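You operate a simulated robot arm through the tools that you are given. There is no shell and no other tool.

The job below is to be done with a simulated robot arm. You get a single attempt, and the scene is never put back.

TASK
Log the temperature for the yellow folder's job, print the label and stick it on that folder.
Fine: bring up the job printed on the folder; LOG once at TEMP, then PRINT once; label square in the white frame. Leave the desk's other keys, switches, knob and plugs.

Only the result counts: the job must be done as asked and must still hold three seconds after the hand-in. Knocking over, shifting, dropping, spilling or breaking anything else fails it.

THE ROBOT
A 7-joint arm with a two-finger parallel gripper, fixed in place. Base frame: the origin is at the foot of the arm, x ahead of it, y to its left, z up. Units: mm, degrees, N and s.
Its first joint turns from -132.0 to 132.0 degrees. Payload 3.91 kg.
The TCP is the grasp point between the finger pads, 30 mm short of the fingertips. In the tool frame z runs along the fingers and y along their closing line. Largest opening 110 mm; finger width 20, thickness 10; the body of the gripper, 48 by 112 mm, starts 55 mm behind the TCP.
Orientation is told as [roll, pitch, yaw] about the base's x, y, z axes, in that order, counted from this pose: with the fingers straight down and closing along the base's y, the tool's x points along the base's -x, its y along +y and its z along -z.

THE INTERFACE
- The arm moves only by the tool send_rows. Its arguments are lists of equal length, an entry for each row: "delta_pos": the shift along the base's x, y, z in units of 25 mm (1.0 is 25 mm), a list of three; "delta_rot": the turn, a rotation vector about the base's x, y, z in units of 5 degrees (1.0 is 5 degrees), a list of three. In form: {"delta_pos": [[x, y, z], ...], "delta_rot": [[wx, wy, wz], ...]}. A call has 1 to 20 rows; each row shifts and turns the commanded pose from where the row before left it. "fingers" is the closure, from 0 (fully open) to 1 (shut), set as the call begins (left out, the last holds). A call with a number of a shift or a turn outside -1 to 1 is refused whole. A row lasts 0.2 s, in which the tool goes at most 50 mm and 8.6 degrees; a call with a longer step from one row to the next is refused whole, and so is a gripper value outside its range. A pose out of reach is approached as far as the arm can. The call stops where the force on the tool passes 40 N (or 10 N more than at its start, if that is more) or the arm is blocked; 0.2 s more then pass. The fingers move at their own pace (about 108 mm/s each) and stop on an object; they squeeze with about 32 N. The grip force told is the motor's: it shows also when the fingers shut on nothing. Time passes only in rows, and 0.2 s behind the last, so rows that do not move let the fingers close. It gives the time, the measured TCP pose, the force on the tool (base axes), the opening and the grip force at its end, in the units of the frame above (readings bear some noise), with the torque about the TCP (base axes, N m) and any sound that the robot's microphone picked up, and new pictures: "show" is both (left out), scene, wrist or none.
- Cameras (640 x 400 px; columns grow to the right, rows downward): "scene" is fixed at [222.1, 648.9, 1462.9]; the picture's right is [0.85, -0.53, 0.00], its down [-0.48, -0.78, -0.39] and it looks along [0.21, 0.33, -0.92] (base axes); focal length 214 px, centre (320, 200). "wrist" rides on the gripper at [72, 17, -103] in the tool frame; the picture's right is [-0.23, 0.97, 0.00], its down [-0.76, -0.18, -0.62] and it looks along [-0.61, -0.14, 0.78] (tool axes); focal length 222 px, centre (320, 200). There is no depth. A picture from a camera that has moved, and an enlarged one, comes with that camera's place and axes in the base frame and with its lens.
- zoom(camera, box): a new picture of the part [left, top, right, bottom] of that camera's present view, enlarged. No time passes.
- close_job(): hands the job in; it is judged then, once.

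Places have to be worked out from the pictures, the camera data and where the tool is seen. Open the gripper and draw the arm clear of the work before you hand the job in, unless the task says otherwise.

The tools are called as name(argument=value, ...) on one line, values as JSON. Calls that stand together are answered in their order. send_rows: Moves the arm, as the interface text tells. Its arguments: {"type":"object","properties":{"delta_pos":{"type":"array","items":{"type":"array","items":{"type":"number"}}},"delta_rot":{"type":"array","items":{"type":"array","items":{"type":"number"}}},"fingers":{"type":"number"},"show":{"type":"string","enum":["both","scene","wrist","none"]}},"required":["delta_pos","delta_rot"]} The other tools are called the same way: zoom (camera, box) takes an enlarged picture of a part of a camera's view; close_job () hands the job in.

At the start:

```text
clock: 0.0
tool_pos: [365.2, 451.5, 1026.8]
tool_rot: [0.1, -0.1, 0.0]
contact_force: [-0.3, -0.6, 0.6]
moment: [0.02, 0.03, 0.01]
grip_width: 109.9
finger_force: 0.0
```

scene: 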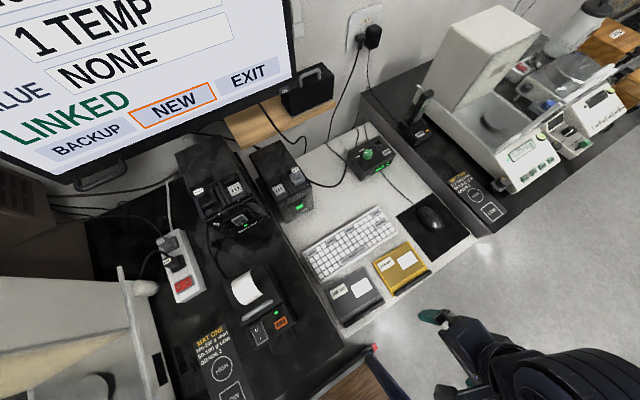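
wrist: 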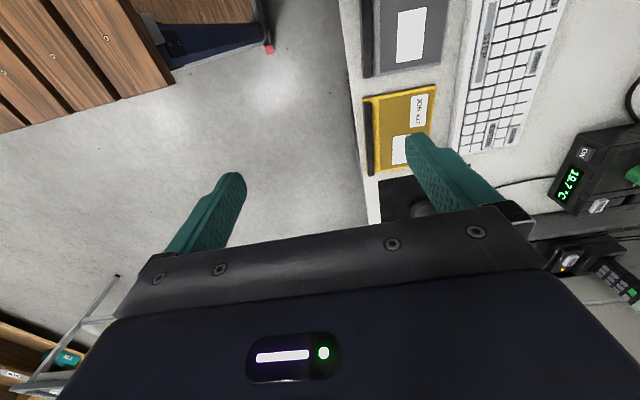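

I'll look closely at the scene before any motion: the screen, the folders, the printer, the keyboard and the temperature device.

zoom(camera="scene", box=[0, 0, 320, 200])

zoom(camera="scene", box=[290, 190, 450, 290])

zoom(camera="scene", box=[170, 250, 330, 400])

zoom(camera="scene", box=[320, 110, 480, 210])

zoom(camera="scene", box=[160, 130, 320, 250])

zoom(camera="wrist", box=[340, 0, 640, 200])

```text
2.00 times, centred on (160, 100) of scene
camera zoom: at [222.1, 648.9, 1462.9], right [0.85, -0.53, 0.0], down [-0.48, -0.78, -0.39], along [0.21, 0.33, -0.92], focal length 429 px, centre (640, 400)
```

zoom: 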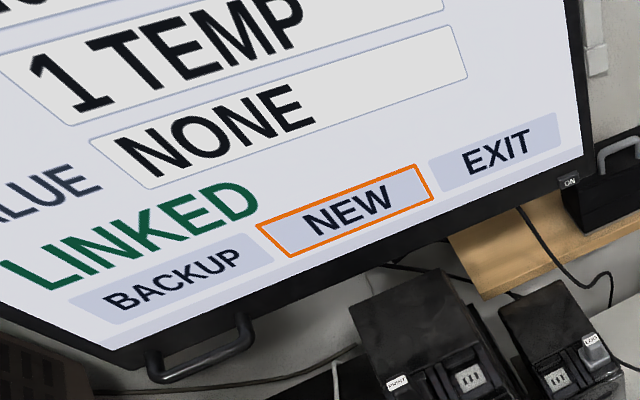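

```text
4.00 times, centred on (370, 240) of scene
camera zoom: at [222.1, 648.9, 1462.9], right [0.85, -0.53, 0.0], down [-0.48, -0.78, -0.39], along [0.21, 0.33, -0.92], focal length 858 px, centre (120, 40)
```

zoom: 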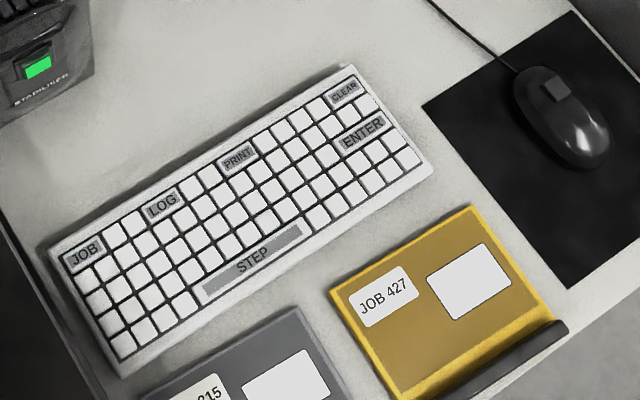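

```text
2.67 times, centred on (250, 325) of scene
camera zoom: at [222.1, 648.9, 1462.9], right [0.85, -0.53, 0.0], down [-0.48, -0.78, -0.39], along [0.21, 0.33, -0.92], focal length 572 px, centre (507, -133)
```

zoom: 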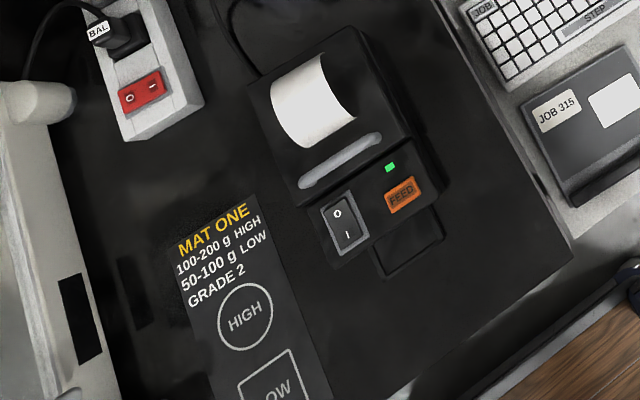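

```text
4.00 times, centred on (400, 160) of scene
camera zoom: at [222.1, 648.9, 1462.9], right [0.85, -0.53, 0.0], down [-0.48, -0.78, -0.39], along [0.21, 0.33, -0.92], focal length 858 px, centre (0, 360)
```

zoom: 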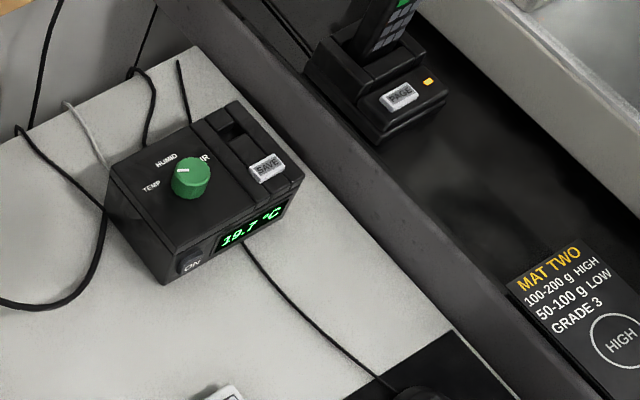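

```text
3.33 times, centred on (240, 190) of scene
camera zoom: at [222.1, 648.9, 1462.9], right [0.85, -0.53, 0.0], down [-0.48, -0.78, -0.39], along [0.21, 0.33, -0.92], focal length 715 px, centre (587, 233)
```

zoom: 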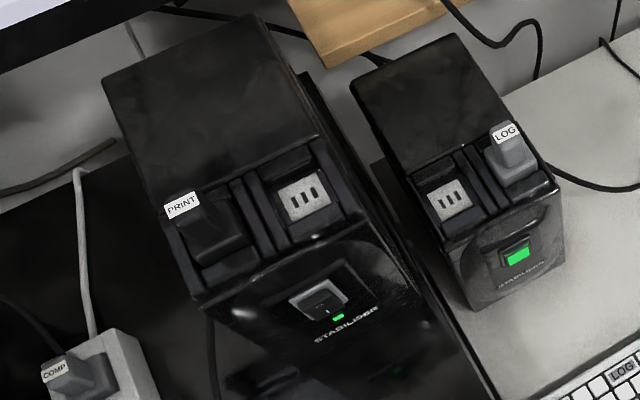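

```text
2.00 times, centred on (490, 100) of wrist
camera zoom: at [293.5, 468.5, 1131.0], right [0.23, 0.97, 0.0], down [0.76, -0.18, 0.62], along [0.61, -0.14, -0.78], focal length 444 px, centre (-20, 400)
```

zoom: 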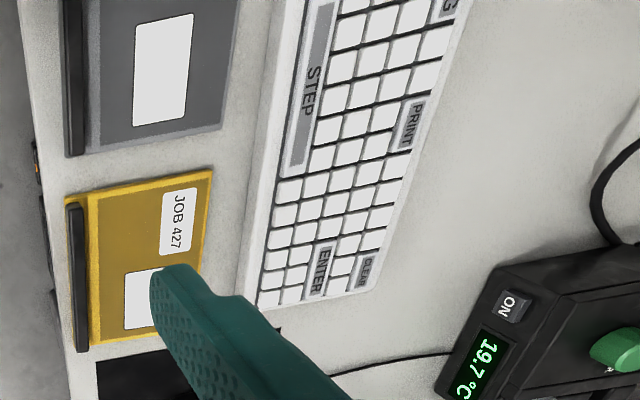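

The folder reads JOB 427; the screen's top line is out of the scene camera's view, so I turn the wrist (+90° yaw, then tilt up about x) while rising a little, well clear of the desk, to read the monitor.

send_rows(delta_pos=[[0, 0, 0.2], [0, 0, 0.2], [0, 0, 0.2], [0, 0, 0.2], [0, 0, 0.2], [0, 0, 0.2], [0, 0, 0.2], [0, 0, 0.2], [0, 0, 0.2], [0, 0, 0.2], [0, 0, 0.2], [0, 0, 0.2], [0, 0, 0.2], [0, 0, 0.2], [0, 0, 0.2], [0, 0, 0.2], [0, 0, 0.2], [0, 0, 0.2]], delta_rot=[[0, 0, 1], [0, 0, 1], [0, 0, 1], [0, 0, 1], [0, 0, 1], [0, 0, 1], [0, 0, 1], [0, 0, 1], [0, 0, 1], [0, 0, 1], [0, 0, 1], [0, 0, 1], [0, 0, 1], [0, 0, 1], [0, 0, 1], [0, 0, 1], [0, 0, 1], [0, 0, 1]], show="both")

```text
clock: 3.8
tool_pos: [365.8, 450.6, 1117.6]
tool_rot: [-0.1, 0.0, 90.1]
contact_force: [-0.1, 0.1, -0.3]
moment: [0.03, -0.05, -0.02]
grip_width: 110.0
finger_force: 0.0
camera wrist: at [349.4, 379.3, 1221.3], right [-0.97, 0.23, 0.0], down [0.18, 0.76, 0.62], along [0.14, 0.61, -0.78], focal length 222 px, centre (320, 200)
```

scene: 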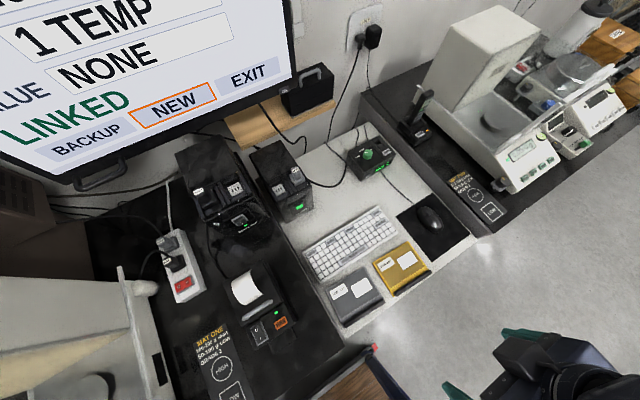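
wrist: 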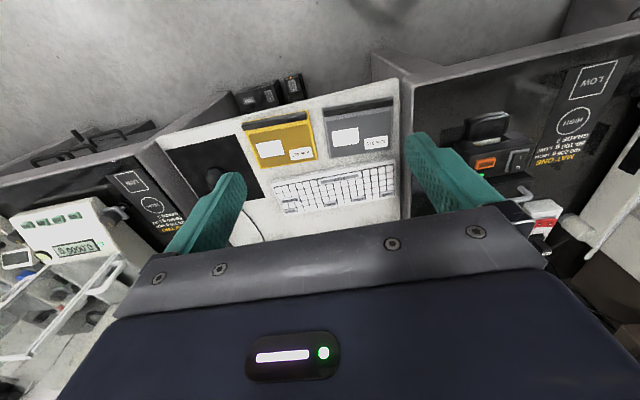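

The gripper body blocks the lower half of the wrist view, so I tilt about +x by 65° to bring the monitor into the visible upper half; no obstacles near the arm.

send_rows(delta_pos=[[0, 0, 0.2], [0, 0, 0.2], [0, 0, 0.2], [0, 0, 0.2], [0, 0, 0.2], [0, 0, 0.2], [0, 0, 0.2], [0, 0, 0.2], [0, 0, 0.2], [0, 0, 0.2], [0, 0, 0.2], [0, 0, 0.2], [0, 0, 0.2]], delta_rot=[[1, 0, 0], [1, 0, 0], [1, 0, 0], [1, 0, 0], [1, 0, 0], [1, 0, 0], [1, 0, 0], [1, 0, 0], [1, 0, 0], [1, 0, 0], [1, 0, 0], [1, 0, 0], [1, 0, 0]], show="wrist")

```text
clock: 6.6
tool_pos: [365.9, 450.6, 1182.6]
tool_rot: [0.0, -65.2, 90.0]
contact_force: [0.7, 0.5, 0.1]
moment: [-0.03, -0.03, 0.03]
grip_width: 110.1
finger_force: 0.1
camera wrist: at [349.4, 326.4, 1160.3], right [-0.97, 0.1, 0.21], down [0.18, -0.24, 0.95], along [0.14, 0.96, 0.22], focal length 222 px, centre (320, 200)
```

wrist: 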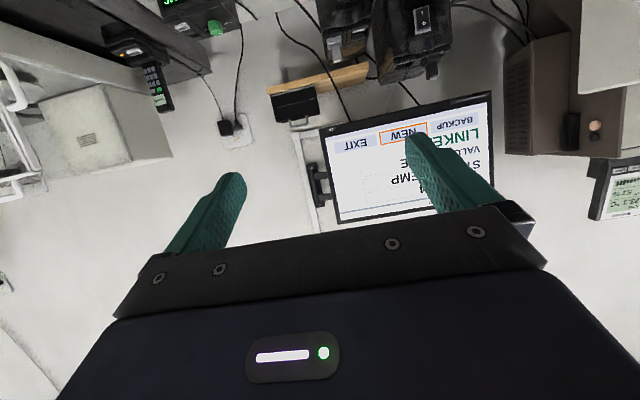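

The screen is half hidden behind a finger and the gripper body; I shift -x, turn a little to the left and tilt up more so it falls between the fingers.

send_rows(delta_pos=[[-1, 0, 0], [-1, 0, 0], [-1, 0, 0], [-1, 0, 0], [0, 0, 0.4], [0, 0, 0.4]], delta_rot=[[0, 0, 1], [0, 0, 1], [0, 0, 1], [0.5, 0, 0], [1, 0, 0], [1, 0, 0]], show="wrist")

```text
clock: 8.0
tool_pos: [265.4, 450.6, 1201.9]
tool_rot: [-14.2, -76.8, 118.5]
contact_force: [1.3, 0.2, 0.5]
moment: [0.0, 0.0, 0.02]
grip_width: 110.1
finger_force: 0.1
camera wrist: at [282.0, 335.1, 1154.0], right [-0.97, -0.2, 0.17], down [0.24, -0.39, 0.89], along [-0.11, 0.9, 0.43], focal length 222 px, centre (320, 200)
```

wrist: 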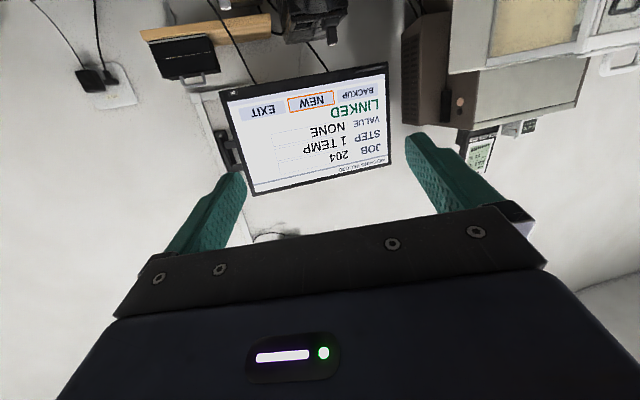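

zoom(camera="wrist", box=[210, 50, 400, 200])

zoom(camera="scene", box=[0, 0, 240, 110])

```text
2.67 times, centred on (305, 125) of wrist
camera zoom: at [282.0, 335.1, 1154.0], right [-0.97, -0.2, 0.17], down [0.24, -0.39, 0.89], along [-0.11, 0.9, 0.43], focal length 592 px, centre (360, 400)
```

zoom: 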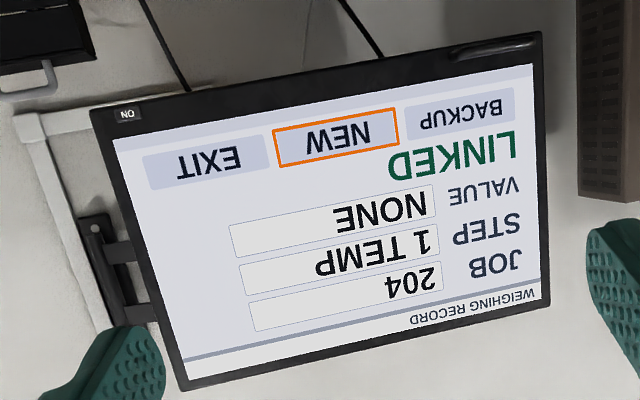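

```text
2.67 times, centred on (120, 55) of scene
camera zoom: at [222.1, 648.9, 1462.9], right [0.85, -0.53, 0.0], down [-0.48, -0.78, -0.39], along [0.21, 0.33, -0.92], focal length 572 px, centre (853, 587)
```

zoom: 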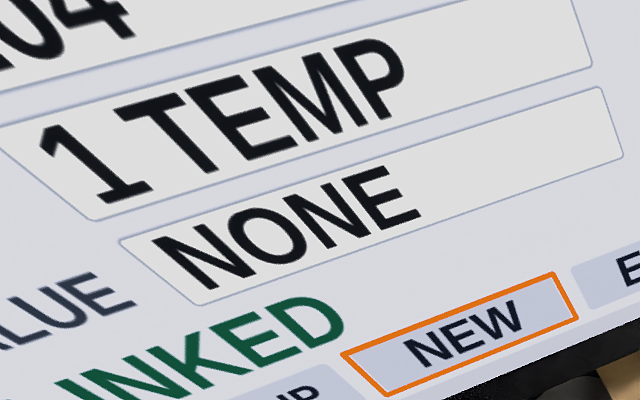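

Screen: WEIGHING RECORD, JOB 204, STEP 1 TEMP, VALUE NONE, LINKED; the job's last digits and step stay readable in the scene camera. Now I go back to fingers-down (yaw 90) above the keyboard for a close look at keys and folder.

send_rows(delta_pos=[[0.24, 0, 0], [0.24, 0, 0], [0.24, 0, 0], [0.24, 0, 0], [0.24, 0, 0], [0.24, 0, 0], [0.24, 0.7, -0.5], [0.24, 0.7, -0.5], [0.24, 0.7, -0.5], [0.24, 0.7, -0.5], [0.24, 0.7, -0.5], [0.24, 0.7, -0.5], [0.24, 0.7, -0.5], [0.24, 0.7, -0.5], [0.24, 0.7, -0.5], [0.24, 0.7, -0.5], [0.24, 0.7, -0.5], [0.24, 0.7, -0.5], [0.24, 0.7, -0.5]], delta_rot=[[-1, 0, 0], [-1, 0, 0], [-0.5, 0, 0], [0, 0, -1], [0, 0, -1], [0, 0, -1], [-1, 0, 0], [-1, 0, 0], [-1, 0, 0], [-1, 0, 0], [-1, 0, 0], [-1, 0, 0], [-1, 0, 0], [-1, 0, 0], [-1, 0, 0], [-1, 0, 0], [-1, 0, 0], [-1, 0, 0], [-1, 0, 0]], show="both")

```text
clock: 12.0
tool_pos: [379.5, 679.0, 1039.1]
tool_rot: [-0.1, -0.1, 90.0]
contact_force: [-0.7, -0.7, 0.3]
moment: [0.0, 0.01, 0.02]
grip_width: 110.1
finger_force: 0.0
camera wrist: at [363.9, 606.4, 1143.2], right [-0.97, 0.23, 0.0], down [0.18, 0.76, 0.62], along [0.14, 0.61, -0.78], focal length 222 px, centre (320, 200)
```

scene: 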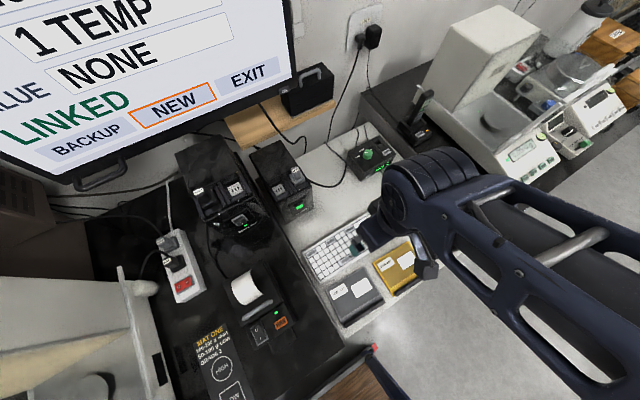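
wrist: 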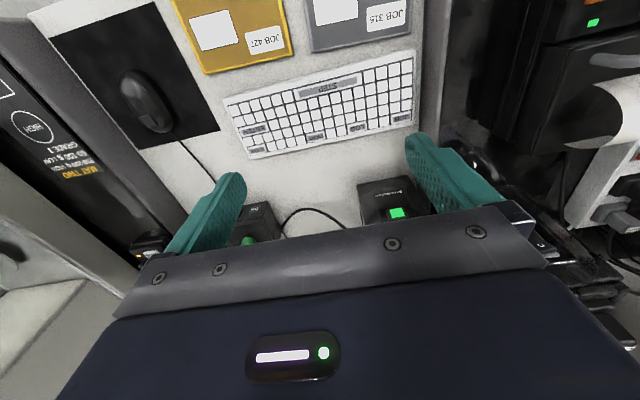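

The keyboard, folders and part of the printer are in view; I zoom in on each to triangulate.

zoom(camera="wrist", box=[210, 30, 430, 168])

zoom(camera="wrist", box=[150, 0, 310, 100])

zoom(camera="wrist", box=[430, 0, 640, 131])

zoom(camera="wrist", box=[130, 110, 330, 260])

zoom(camera="scene", box=[200, 250, 330, 340])

```text
2.90 times, centred on (320, 99) of wrist
camera zoom: at [363.9, 606.4, 1143.2], right [-0.97, 0.23, 0.0], down [0.18, 0.76, 0.62], along [0.14, 0.61, -0.78], focal length 644 px, centre (320, 493)
```

zoom: 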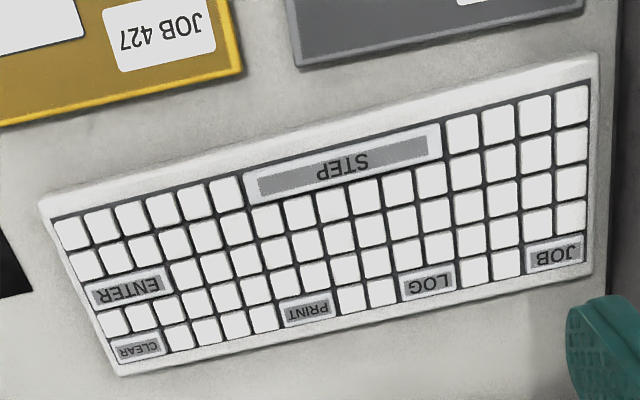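

```text
4.00 times, centred on (230, 50) of wrist
camera zoom: at [363.9, 606.4, 1143.2], right [-0.97, 0.23, 0.0], down [0.18, 0.76, 0.62], along [0.14, 0.61, -0.78], focal length 888 px, centre (680, 800)
```

zoom: 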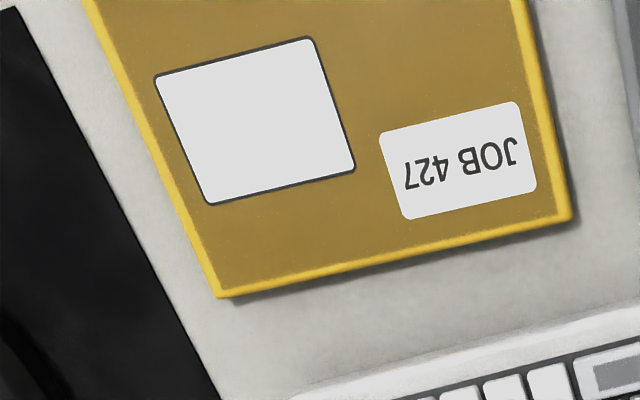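

```text
3.05 times, centred on (535, 66) of wrist
camera zoom: at [363.9, 606.4, 1143.2], right [-0.97, 0.23, 0.0], down [0.18, 0.76, 0.62], along [0.14, 0.61, -0.78], focal length 677 px, centre (-335, 610)
```

zoom: 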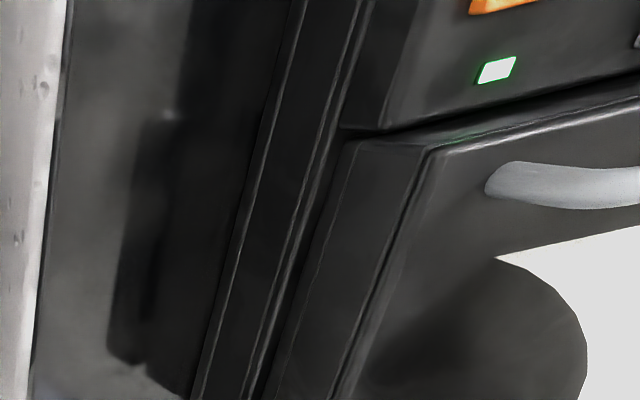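

```text
2.67 times, centred on (230, 185) of wrist
camera zoom: at [363.9, 606.4, 1143.2], right [-0.97, 0.23, 0.0], down [0.18, 0.76, 0.62], along [0.14, 0.61, -0.78], focal length 592 px, centre (560, 240)
```

zoom: 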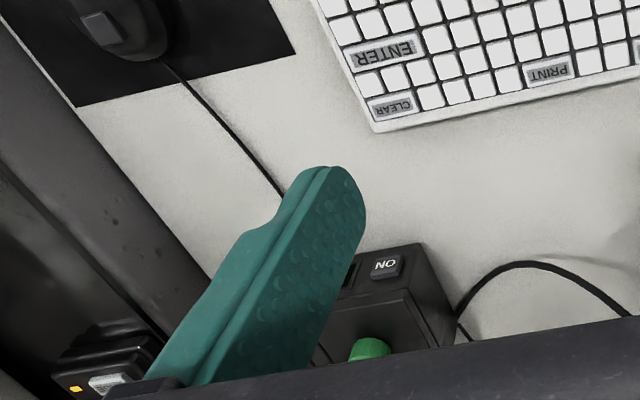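

```text
4.44 times, centred on (265, 295) of scene
camera zoom: at [222.1, 648.9, 1462.9], right [0.85, -0.53, 0.0], down [-0.48, -0.78, -0.39], along [0.21, 0.33, -0.92], focal length 953 px, centre (564, -222)
```

zoom: 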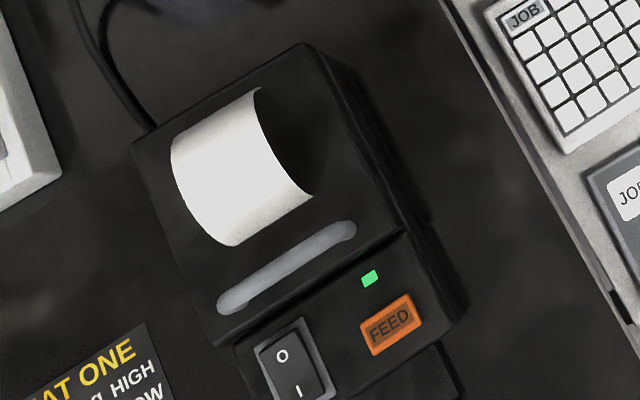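

Triangulating, the keys JOB/LOG/PRINT sit at about (260/333/406, 757, ~770), each roughly 33 × 16 mm. I shut the fingers, tilt 20° forward and go above the JOB key for a closer look.

send_rows(delta_pos=[[-0.6, 0.37, -0.7], [-0.6, 0.37, -0.7], [-0.6, 0.37, -0.7], [-0.6, 0.37, -0.7], [-0.6, 0.37, -0.7], [-0.6, 0.37, -0.7], [-0.6, 0.37, -0.7], [-0.6, 0.37, -0.7]], delta_rot=[[0.5, 0, 0], [0.5, 0, 0], [0.5, 0, 0], [0.5, 0, 0], [0.5, 0, 0], [0.5, 0, 0], [0.5, 0, 0], [0.5, 0, 0]], fingers=1, show="both")

```text
clock: 13.8
tool_pos: [260.2, 751.8, 899.2]
tool_rot: [0.0, -20.1, 90.0]
contact_force: [0.8, -0.8, -0.1]
moment: [-0.02, 0.03, 0.01]
grip_width: 0.0
finger_force: 31.7
camera wrist: at [245.0, 649.1, 971.6], right [-0.97, 0.21, 0.08], down [0.18, 0.5, 0.85], along [0.14, 0.84, -0.53], focal length 222 px, centre (320, 200)
```

scene: 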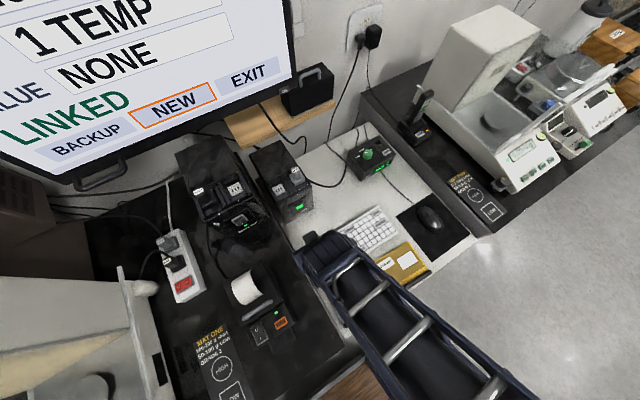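
wrist: 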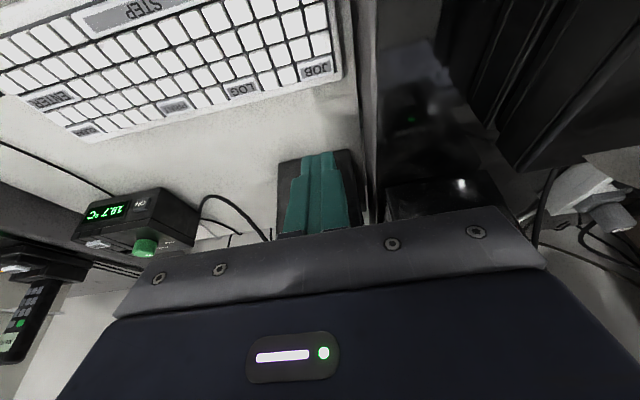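

Fingers shut and above the area; zooming for the exact key location from this nearer view.

zoom(camera="wrist", box=[150, 0, 390, 150])

zoom(camera="wrist", box=[240, 120, 400, 220])

```text
2.67 times, centred on (270, 75) of wrist
camera zoom: at [245.0, 649.1, 971.6], right [-0.97, 0.21, 0.08], down [0.18, 0.5, 0.85], along [0.14, 0.84, -0.53], focal length 592 px, centre (453, 533)
```

zoom: 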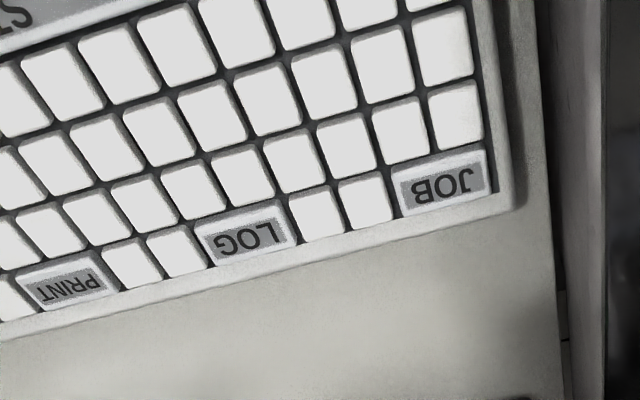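

```text
4.00 times, centred on (320, 170) of wrist
camera zoom: at [245.0, 649.1, 971.6], right [-0.97, 0.21, 0.08], down [0.18, 0.5, 0.85], along [0.14, 0.84, -0.53], focal length 888 px, centre (320, 320)
```

zoom: 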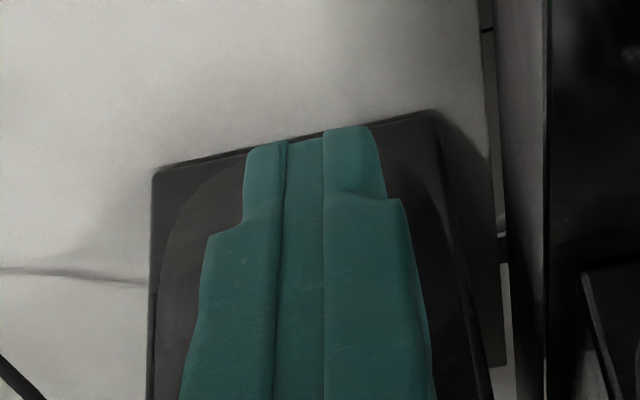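

Two wrist views agree well: key tops at z≈752, JOB (255, 765.5), LOG (331.5, 766), PRINT (408, 764), i.e. a 19 mm pitch. I go down to about 20 mm above JOB and check.

send_rows(delta_pos=[[-0.034, 0.069, -0.75], [-0.034, 0.069, -0.75], [-0.034, 0.069, -0.75], [-0.034, 0.069, -0.75], [-0.034, 0.069, -0.75]], delta_rot=[[0, 0, 0], [0, 0, 0], [0, 0, 0], [0, 0, 0], [0, 0, 0]], show="both")

zoom(camera="wrist", box=[200, 60, 440, 210])

```text
clock: 15.0
tool_pos: [255.8, 759.6, 807.0]
tool_rot: [0.0, -20.0, 90.0]
contact_force: [0.5, 0.0, 0.4]
moment: [0.02, 0.01, 0.01]
grip_width: 0.0
finger_force: 31.8
camera wrist: at [238.4, 657.7, 878.7], right [-0.97, 0.21, 0.08], down [0.18, 0.5, 0.85], along [0.14, 0.84, -0.53], focal length 222 px, centre (320, 200)
```

scene: 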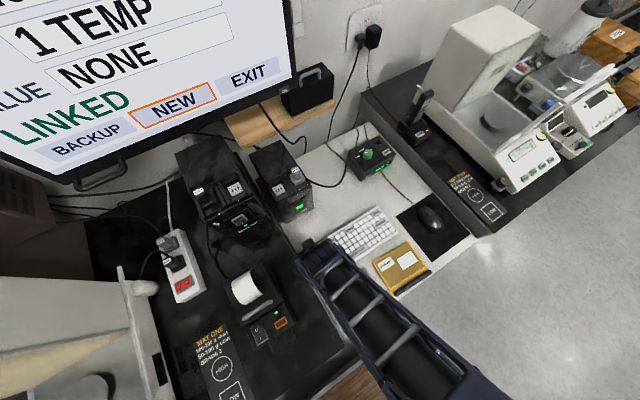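
wrist: 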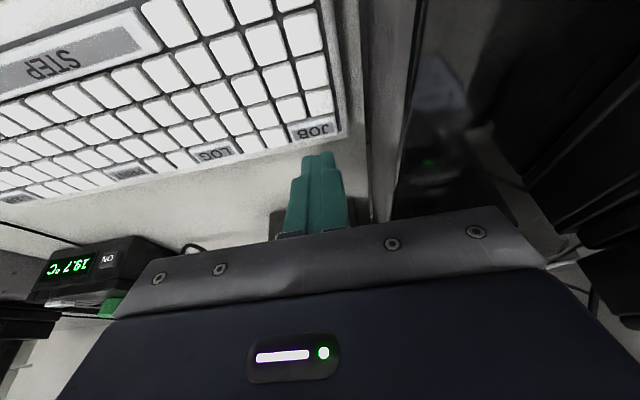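

```text
2.67 times, centred on (320, 135) of wrist
camera zoom: at [238.4, 657.7, 878.7], right [-0.97, 0.21, 0.08], down [0.18, 0.5, 0.85], along [0.14, 0.84, -0.53], focal length 592 px, centre (320, 373)
```

zoom: 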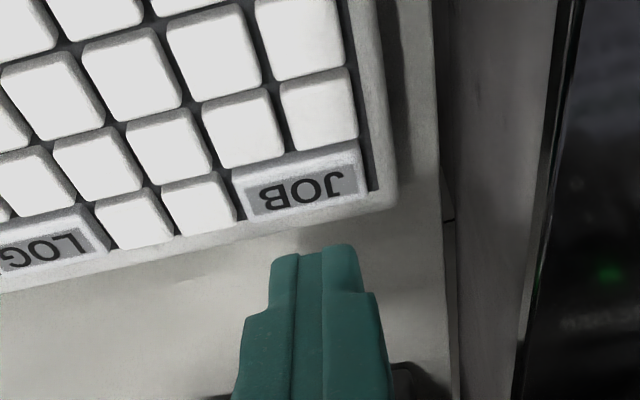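

The fingertip sits just behind/above the JOB key as computed; adjusting x by +2 mm, then descending to near-contact.

send_rows(delta_pos=[[0.04, 0, -0.3], [0.04, 0, -0.3], [0, 0, -0.16], [0, 0, -0.04], [0, 0, -0.04]], delta_rot=[[0, 0, 0], [0, 0, 0], [0, 0, 0], [0, 0, 0], [0, 0, 0]], show="wrist")

zoom(camera="wrist", box=[220, 90, 420, 215])

```text
clock: 16.2
tool_pos: [257.5, 761.1, 786.6]
tool_rot: [0.1, -20.0, 90.0]
contact_force: [0.4, -0.2, 0.4]
moment: [0.0, -0.01, 0.07]
grip_width: 0.0
finger_force: 32.0
camera wrist: at [241.0, 657.7, 858.0], right [-0.97, 0.21, 0.08], down [0.18, 0.5, 0.85], along [0.14, 0.84, -0.53], focal length 222 px, centre (320, 200)
```

wrist: 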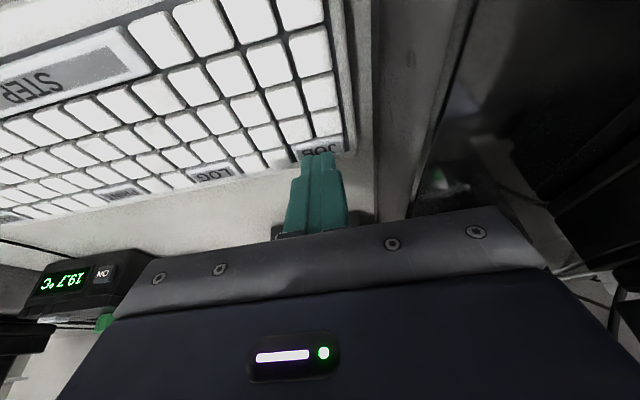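

```text
3.20 times, centred on (320, 152) of wrist
camera zoom: at [241.0, 657.7, 858.0], right [-0.97, 0.21, 0.08], down [0.18, 0.5, 0.85], along [0.14, 0.84, -0.53], focal length 711 px, centre (320, 352)
```

zoom: 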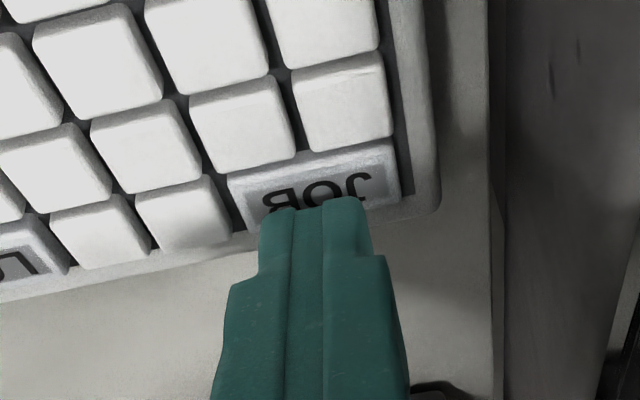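

Tip is centred on the JOB key and close; pressing down in 1 mm rows while watching force, sound and the monitor.

send_rows(delta_pos=[[0, 0, -0.04], [0, 0, -0.04], [0, 0, -0.04], [0, 0, -0.04]], delta_rot=[[0, 0, 0], [0, 0, 0], [0, 0, 0], [0, 0, 0]], show="scene")

```text
clock: 17.2
tool_pos: [256.3, 760.5, 781.7]
tool_rot: [0.1, -20.1, 90.1]
contact_force: [1.1, -0.8, 7.6]
moment: [-0.05, -0.04, 0.01]
grip_width: 0.0
finger_force: 32.3
heard: click
```

scene: 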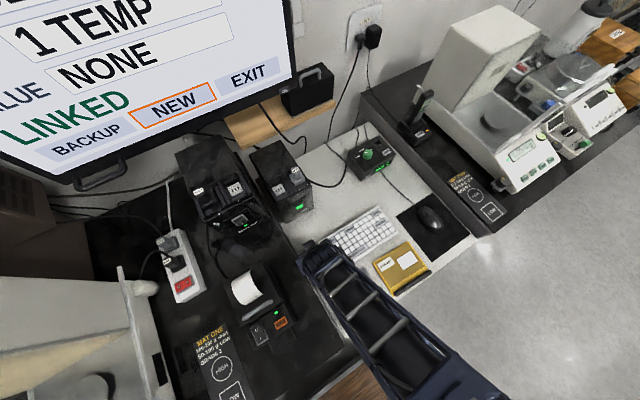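

A click was heard with 7.6 N on the tool at TCP z≈781.5. I lift 6 mm and read the monitor.

send_rows(delta_pos=[[0, 0, 0.12], [0, 0, 0.12], [0, 0, 0]], delta_rot=[[0, 0, 0], [0, 0, 0], [0, 0, 0]], show="scene")

zoom(camera="scene", box=[0, 0, 160, 100])

```text
clock: 18.0
tool_pos: [256.7, 761.3, 786.3]
tool_rot: [0.0, -20.0, 90.0]
contact_force: [-0.7, 0.1, -0.2]
moment: [-0.01, 0.01, 0.0]
grip_width: 0.2
finger_force: 31.6
```

scene: 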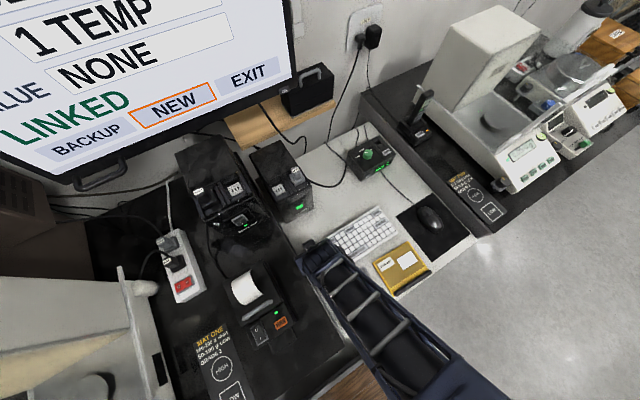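

```text
4.00 times, centred on (80, 50) of scene
camera zoom: at [222.1, 648.9, 1462.9], right [0.85, -0.53, 0.0], down [-0.48, -0.78, -0.39], along [0.21, 0.33, -0.92], focal length 858 px, centre (1280, 800)
```

zoom: 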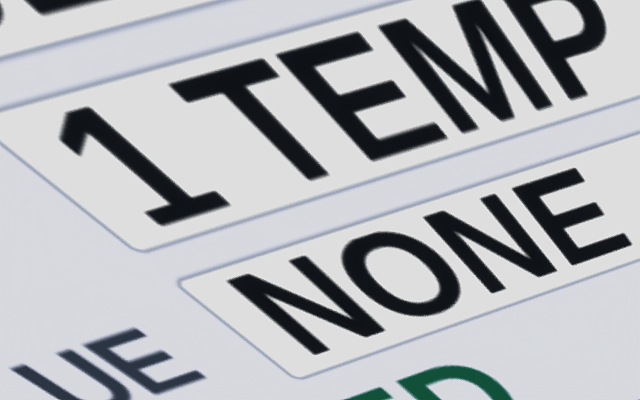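

The job field changed; zooming on its visible sliver.

zoom(camera="scene", box=[0, 0, 64, 40])

zoom(camera="wrist", box=[220, 90, 420, 215])

```text
10.00 times, centred on (32, 20) of scene
camera zoom: at [222.1, 648.9, 1462.9], right [0.85, -0.53, 0.0], down [-0.48, -0.78, -0.39], along [0.21, 0.33, -0.92], focal length 2145 px, centre (3200, 2000)
```

zoom: 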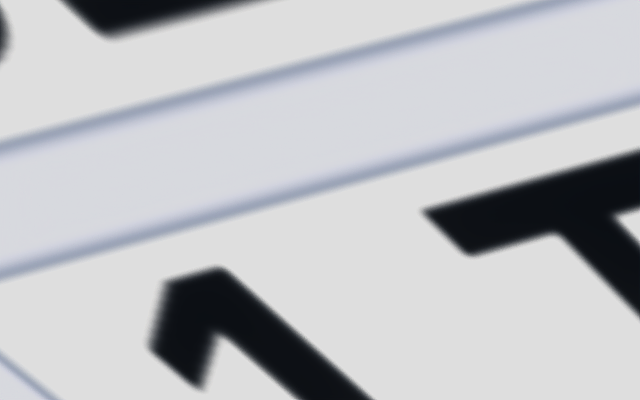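

```text
3.20 times, centred on (320, 152) of wrist
camera zoom: at [240.8, 658.2, 859.7], right [-0.97, 0.21, 0.08], down [0.18, 0.5, 0.85], along [0.14, 0.84, -0.53], focal length 711 px, centre (320, 352)
```

zoom: 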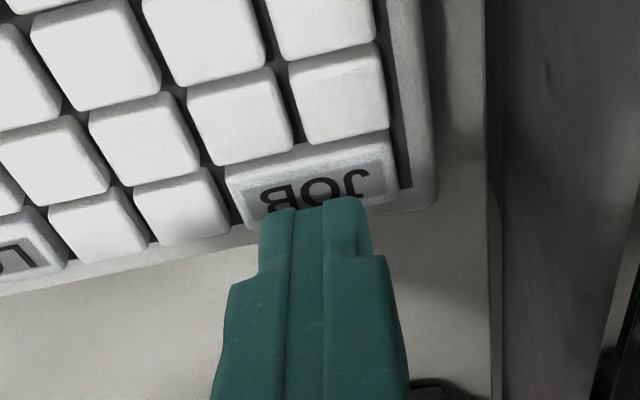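

The zoom re-renders slightly beyond the frame for wide-flat boxes, so I use that to read the whole job line.

zoom(camera="scene", box=[0, 0, 200, 6])

zoom(camera="scene", box=[0, 0, 6, 120])

```text
3.20 times, centred on (100, 3) of scene
camera zoom: at [222.1, 648.9, 1462.9], right [0.85, -0.53, 0.0], down [-0.48, -0.78, -0.39], along [0.21, 0.33, -0.92], focal length 686 px, centre (1024, 830)
```

zoom: 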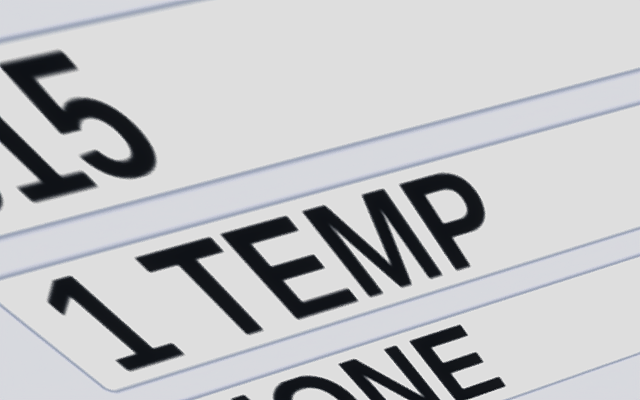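

```text
3.33 times, centred on (3, 60) of scene
camera zoom: at [222.1, 648.9, 1462.9], right [0.85, -0.53, 0.0], down [-0.48, -0.78, -0.39], along [0.21, 0.33, -0.92], focal length 715 px, centre (1377, 667)
```

zoom: 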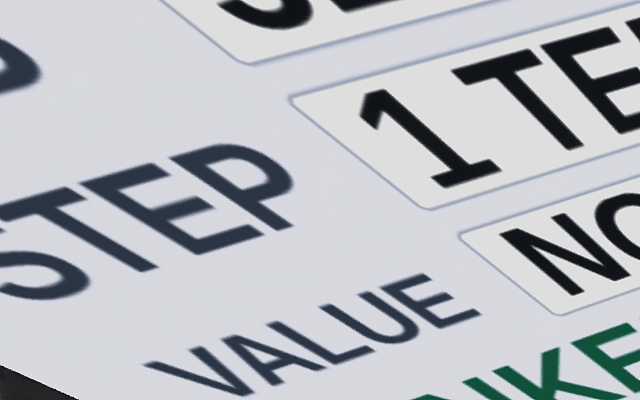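

One press moved 204 → 315 with step still 1 TEMP. I repeat the same 6 mm stroke once to reach the next job.

send_rows(delta_pos=[[0, 0, -0.08], [0, 0, -0.04], [0, 0, -0.04], [0, 0, -0.04], [0, 0, -0.04], [0, 0, 0], [0, 0, 0.12], [0, 0, 0.12], [0, 0, 0.08]], delta_rot=[[0, 0, 0], [0, 0, 0], [0, 0, 0], [0, 0, 0], [0, 0, 0], [0, 0, 0], [0, 0, 0], [0, 0, 0], [0, 0, 0]], show="scene")

zoom(camera="scene", box=[0, 0, 200, 6])

```text
clock: 20.0
tool_pos: [256.8, 760.4, 789.2]
tool_rot: [0.1, -20.0, 90.0]
contact_force: [-0.2, -0.4, 0.4]
moment: [-0.02, 0.02, 0.06]
grip_width: 0.1
finger_force: 31.6
heard: click
```

scene: 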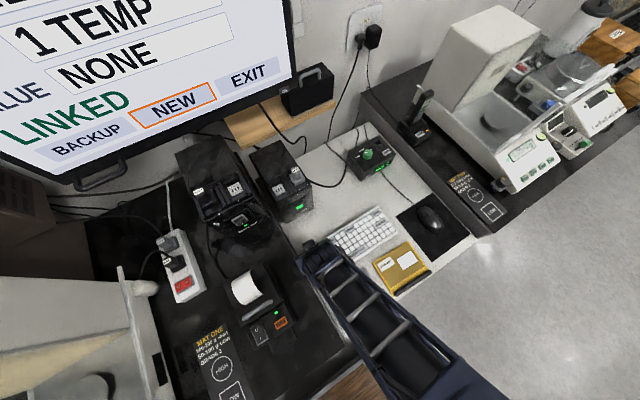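

```text
3.20 times, centred on (100, 3) of scene
camera zoom: at [222.1, 648.9, 1462.9], right [0.85, -0.53, 0.0], down [-0.48, -0.78, -0.39], along [0.21, 0.33, -0.92], focal length 686 px, centre (1024, 830)
```

zoom: 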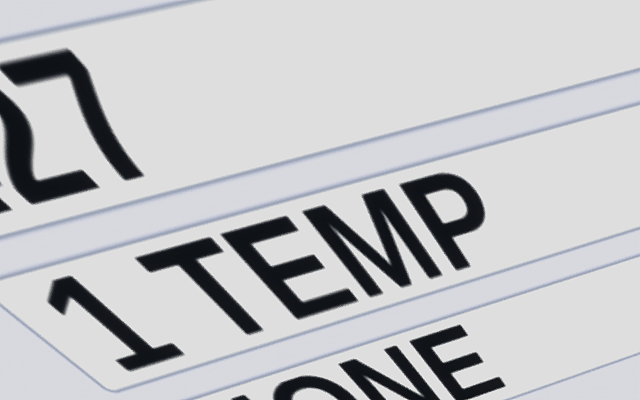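

The line now ends in 27, step 1 TEMP; checking the leading digit's lower part.

zoom(camera="scene", box=[0, 0, 4, 80])

zoom(camera="scene", box=[-60, -40, 100, 60])

```text
5.00 times, centred on (2, 40) of scene
camera zoom: at [222.1, 648.9, 1462.9], right [0.85, -0.53, 0.0], down [-0.48, -0.78, -0.39], along [0.21, 0.33, -0.92], focal length 1072 px, centre (1910, 1000)
```

zoom: 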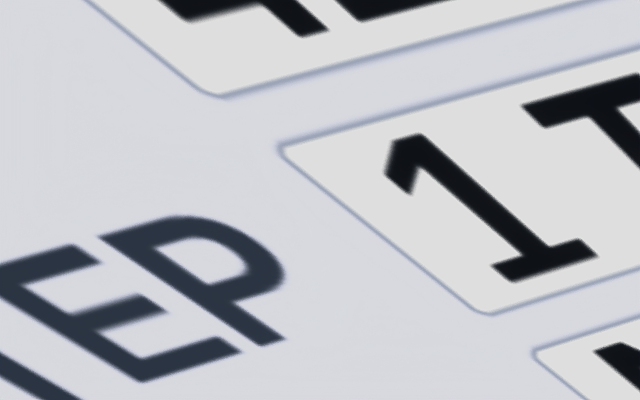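

```text
refused: -60 is not a number from 0 to 640
```

The leading digit's foot is a 4, so JOB 427 is up at STEP 1 TEMP. Now I lift 15 mm, shift +76 mm in x to LOG and come back to hover height.

send_rows(delta_pos=[[0, 0, 0.6], [0.76, 0, 0], [0.76, 0, 0], [0.76, 0, 0], [0.76, 0, 0], [0, 0, -0.3], [0, 0, -0.3]], delta_rot=[[0, 0, 0], [0, 0, 0], [0, 0, 0], [0, 0, 0], [0, 0, 0], [0, 0, 0], [0, 0, 0]], show="wrist")

zoom(camera="wrist", box=[220, 90, 420, 215])

```text
clock: 21.6
tool_pos: [334.0, 761.4, 789.6]
tool_rot: [0.1, -20.1, 89.9]
contact_force: [0.8, 0.3, 0.4]
moment: [-0.04, -0.02, 0.0]
grip_width: 0.0
finger_force: 31.7
camera wrist: at [317.0, 658.1, 861.9], right [-0.97, 0.21, 0.08], down [0.18, 0.5, 0.85], along [0.14, 0.84, -0.53], focal length 222 px, centre (320, 200)
```

wrist: 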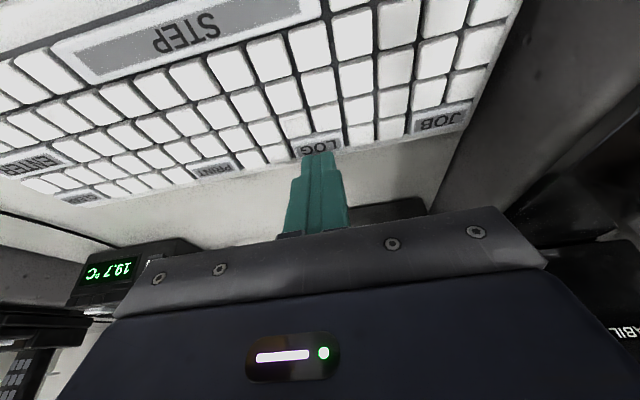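

```text
3.20 times, centred on (320, 152) of wrist
camera zoom: at [317.0, 658.1, 861.9], right [-0.97, 0.21, 0.08], down [0.18, 0.5, 0.85], along [0.14, 0.84, -0.53], focal length 711 px, centre (320, 352)
```

zoom: 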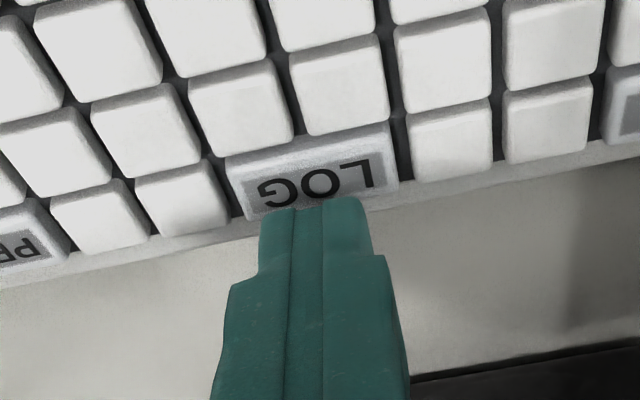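

LOG is aligned exactly as JOB was. One stroke: 8 mm down to the same depth, then back up.

send_rows(delta_pos=[[0, 0, -0.16], [0, 0, -0.04], [0, 0, -0.04], [0, 0, -0.04], [0, 0, -0.04], [0, 0, 0], [0, 0, 0.12], [0, 0, 0.12], [0, 0, 0.08]], delta_rot=[[0, 0, 0], [0, 0, 0], [0, 0, 0], [0, 0, 0], [0, 0, 0], [0, 0, 0], [0, 0, 0], [0, 0, 0], [0, 0, 0]], show="scene")

zoom(camera="scene", box=[0, 0, 320, 200])

zoom(camera="scene", box=[0, 0, 200, 6])

```text
clock: 23.6
tool_pos: [333.5, 762.7, 788.8]
tool_rot: [0.1, -19.9, 90.0]
contact_force: [0.2, -1.0, -0.6]
moment: [0.03, 0.0, -0.03]
grip_width: 0.0
finger_force: 32.2
heard: click
```

scene: 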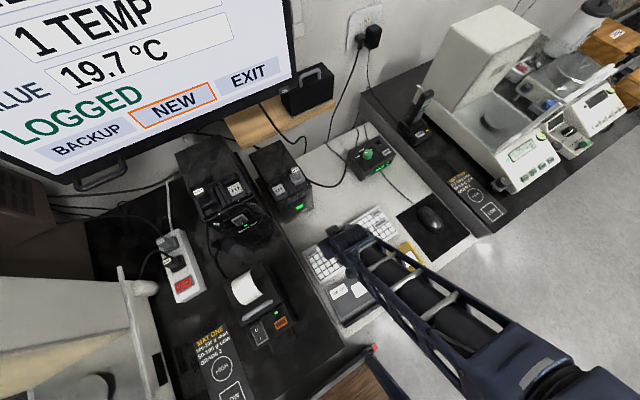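

```text
2.00 times, centred on (160, 100) of scene
camera zoom: at [222.1, 648.9, 1462.9], right [0.85, -0.53, 0.0], down [-0.48, -0.78, -0.39], along [0.21, 0.33, -0.92], focal length 429 px, centre (640, 400)
```

zoom: 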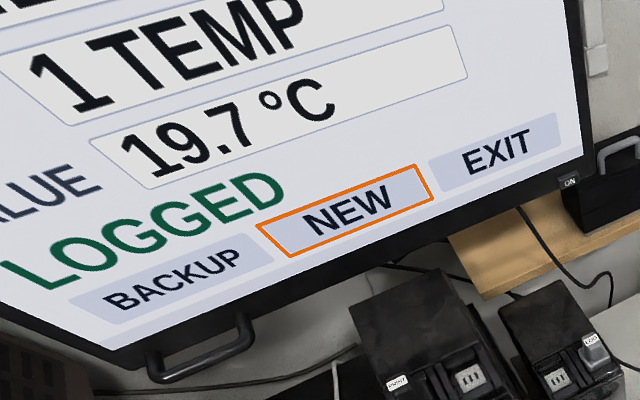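

```text
3.20 times, centred on (100, 3) of scene
camera zoom: at [222.1, 648.9, 1462.9], right [0.85, -0.53, 0.0], down [-0.48, -0.78, -0.39], along [0.21, 0.33, -0.92], focal length 686 px, centre (1024, 830)
```

zoom: 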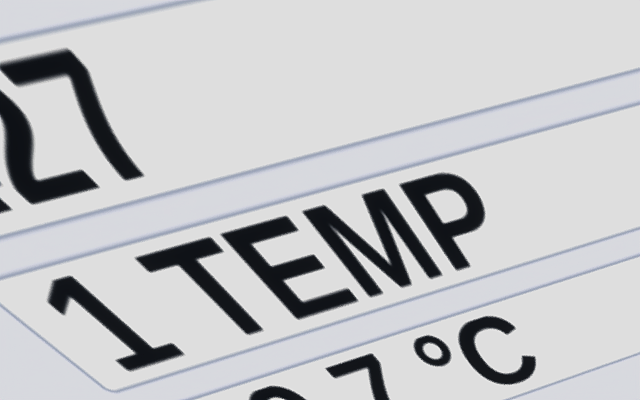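

LOGGED 19.7 °C at job 427, step 1 TEMP. Now the same move +76 mm to PRINT, checking alignment before pressing.

send_rows(delta_pos=[[0, 0, 0.6], [0.76, 0, 0], [0.76, 0, 0], [0.76, 0, 0], [0.76, 0, 0], [0, 0, -0.3], [0, 0, -0.3]], delta_rot=[[0, 0, 0], [0, 0, 0], [0, 0, 0], [0, 0, 0], [0, 0, 0], [0, 0, 0], [0, 0, 0]], show="wrist")

zoom(camera="wrist", box=[220, 90, 420, 215])

```text
clock: 25.2
tool_pos: [410.6, 760.6, 789.3]
tool_rot: [0.0, -20.1, 90.0]
contact_force: [-0.4, 0.0, 0.4]
moment: [0.01, -0.01, 0.0]
grip_width: 0.2
finger_force: 32.1
camera wrist: at [392.6, 658.0, 862.1], right [-0.97, 0.21, 0.08], down [0.18, 0.5, 0.85], along [0.14, 0.84, -0.53], focal length 222 px, centre (320, 200)
```

wrist: 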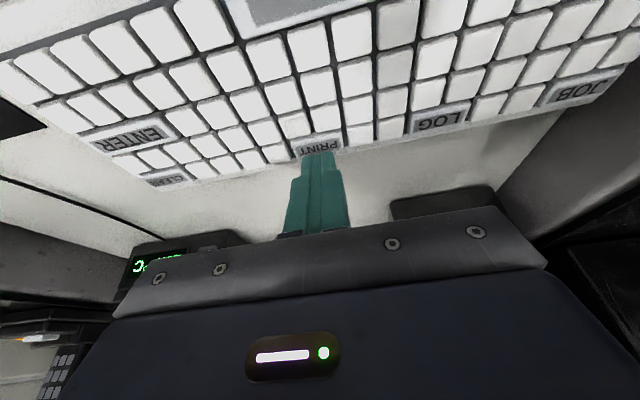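

```text
3.20 times, centred on (320, 152) of wrist
camera zoom: at [392.6, 658.0, 862.1], right [-0.97, 0.21, 0.08], down [0.18, 0.5, 0.85], along [0.14, 0.84, -0.53], focal length 711 px, centre (320, 352)
```

zoom: 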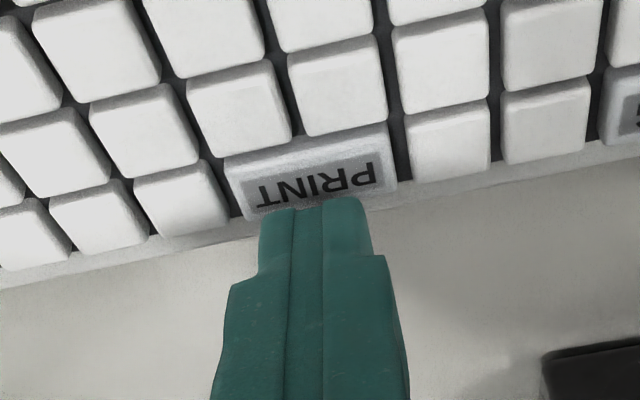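

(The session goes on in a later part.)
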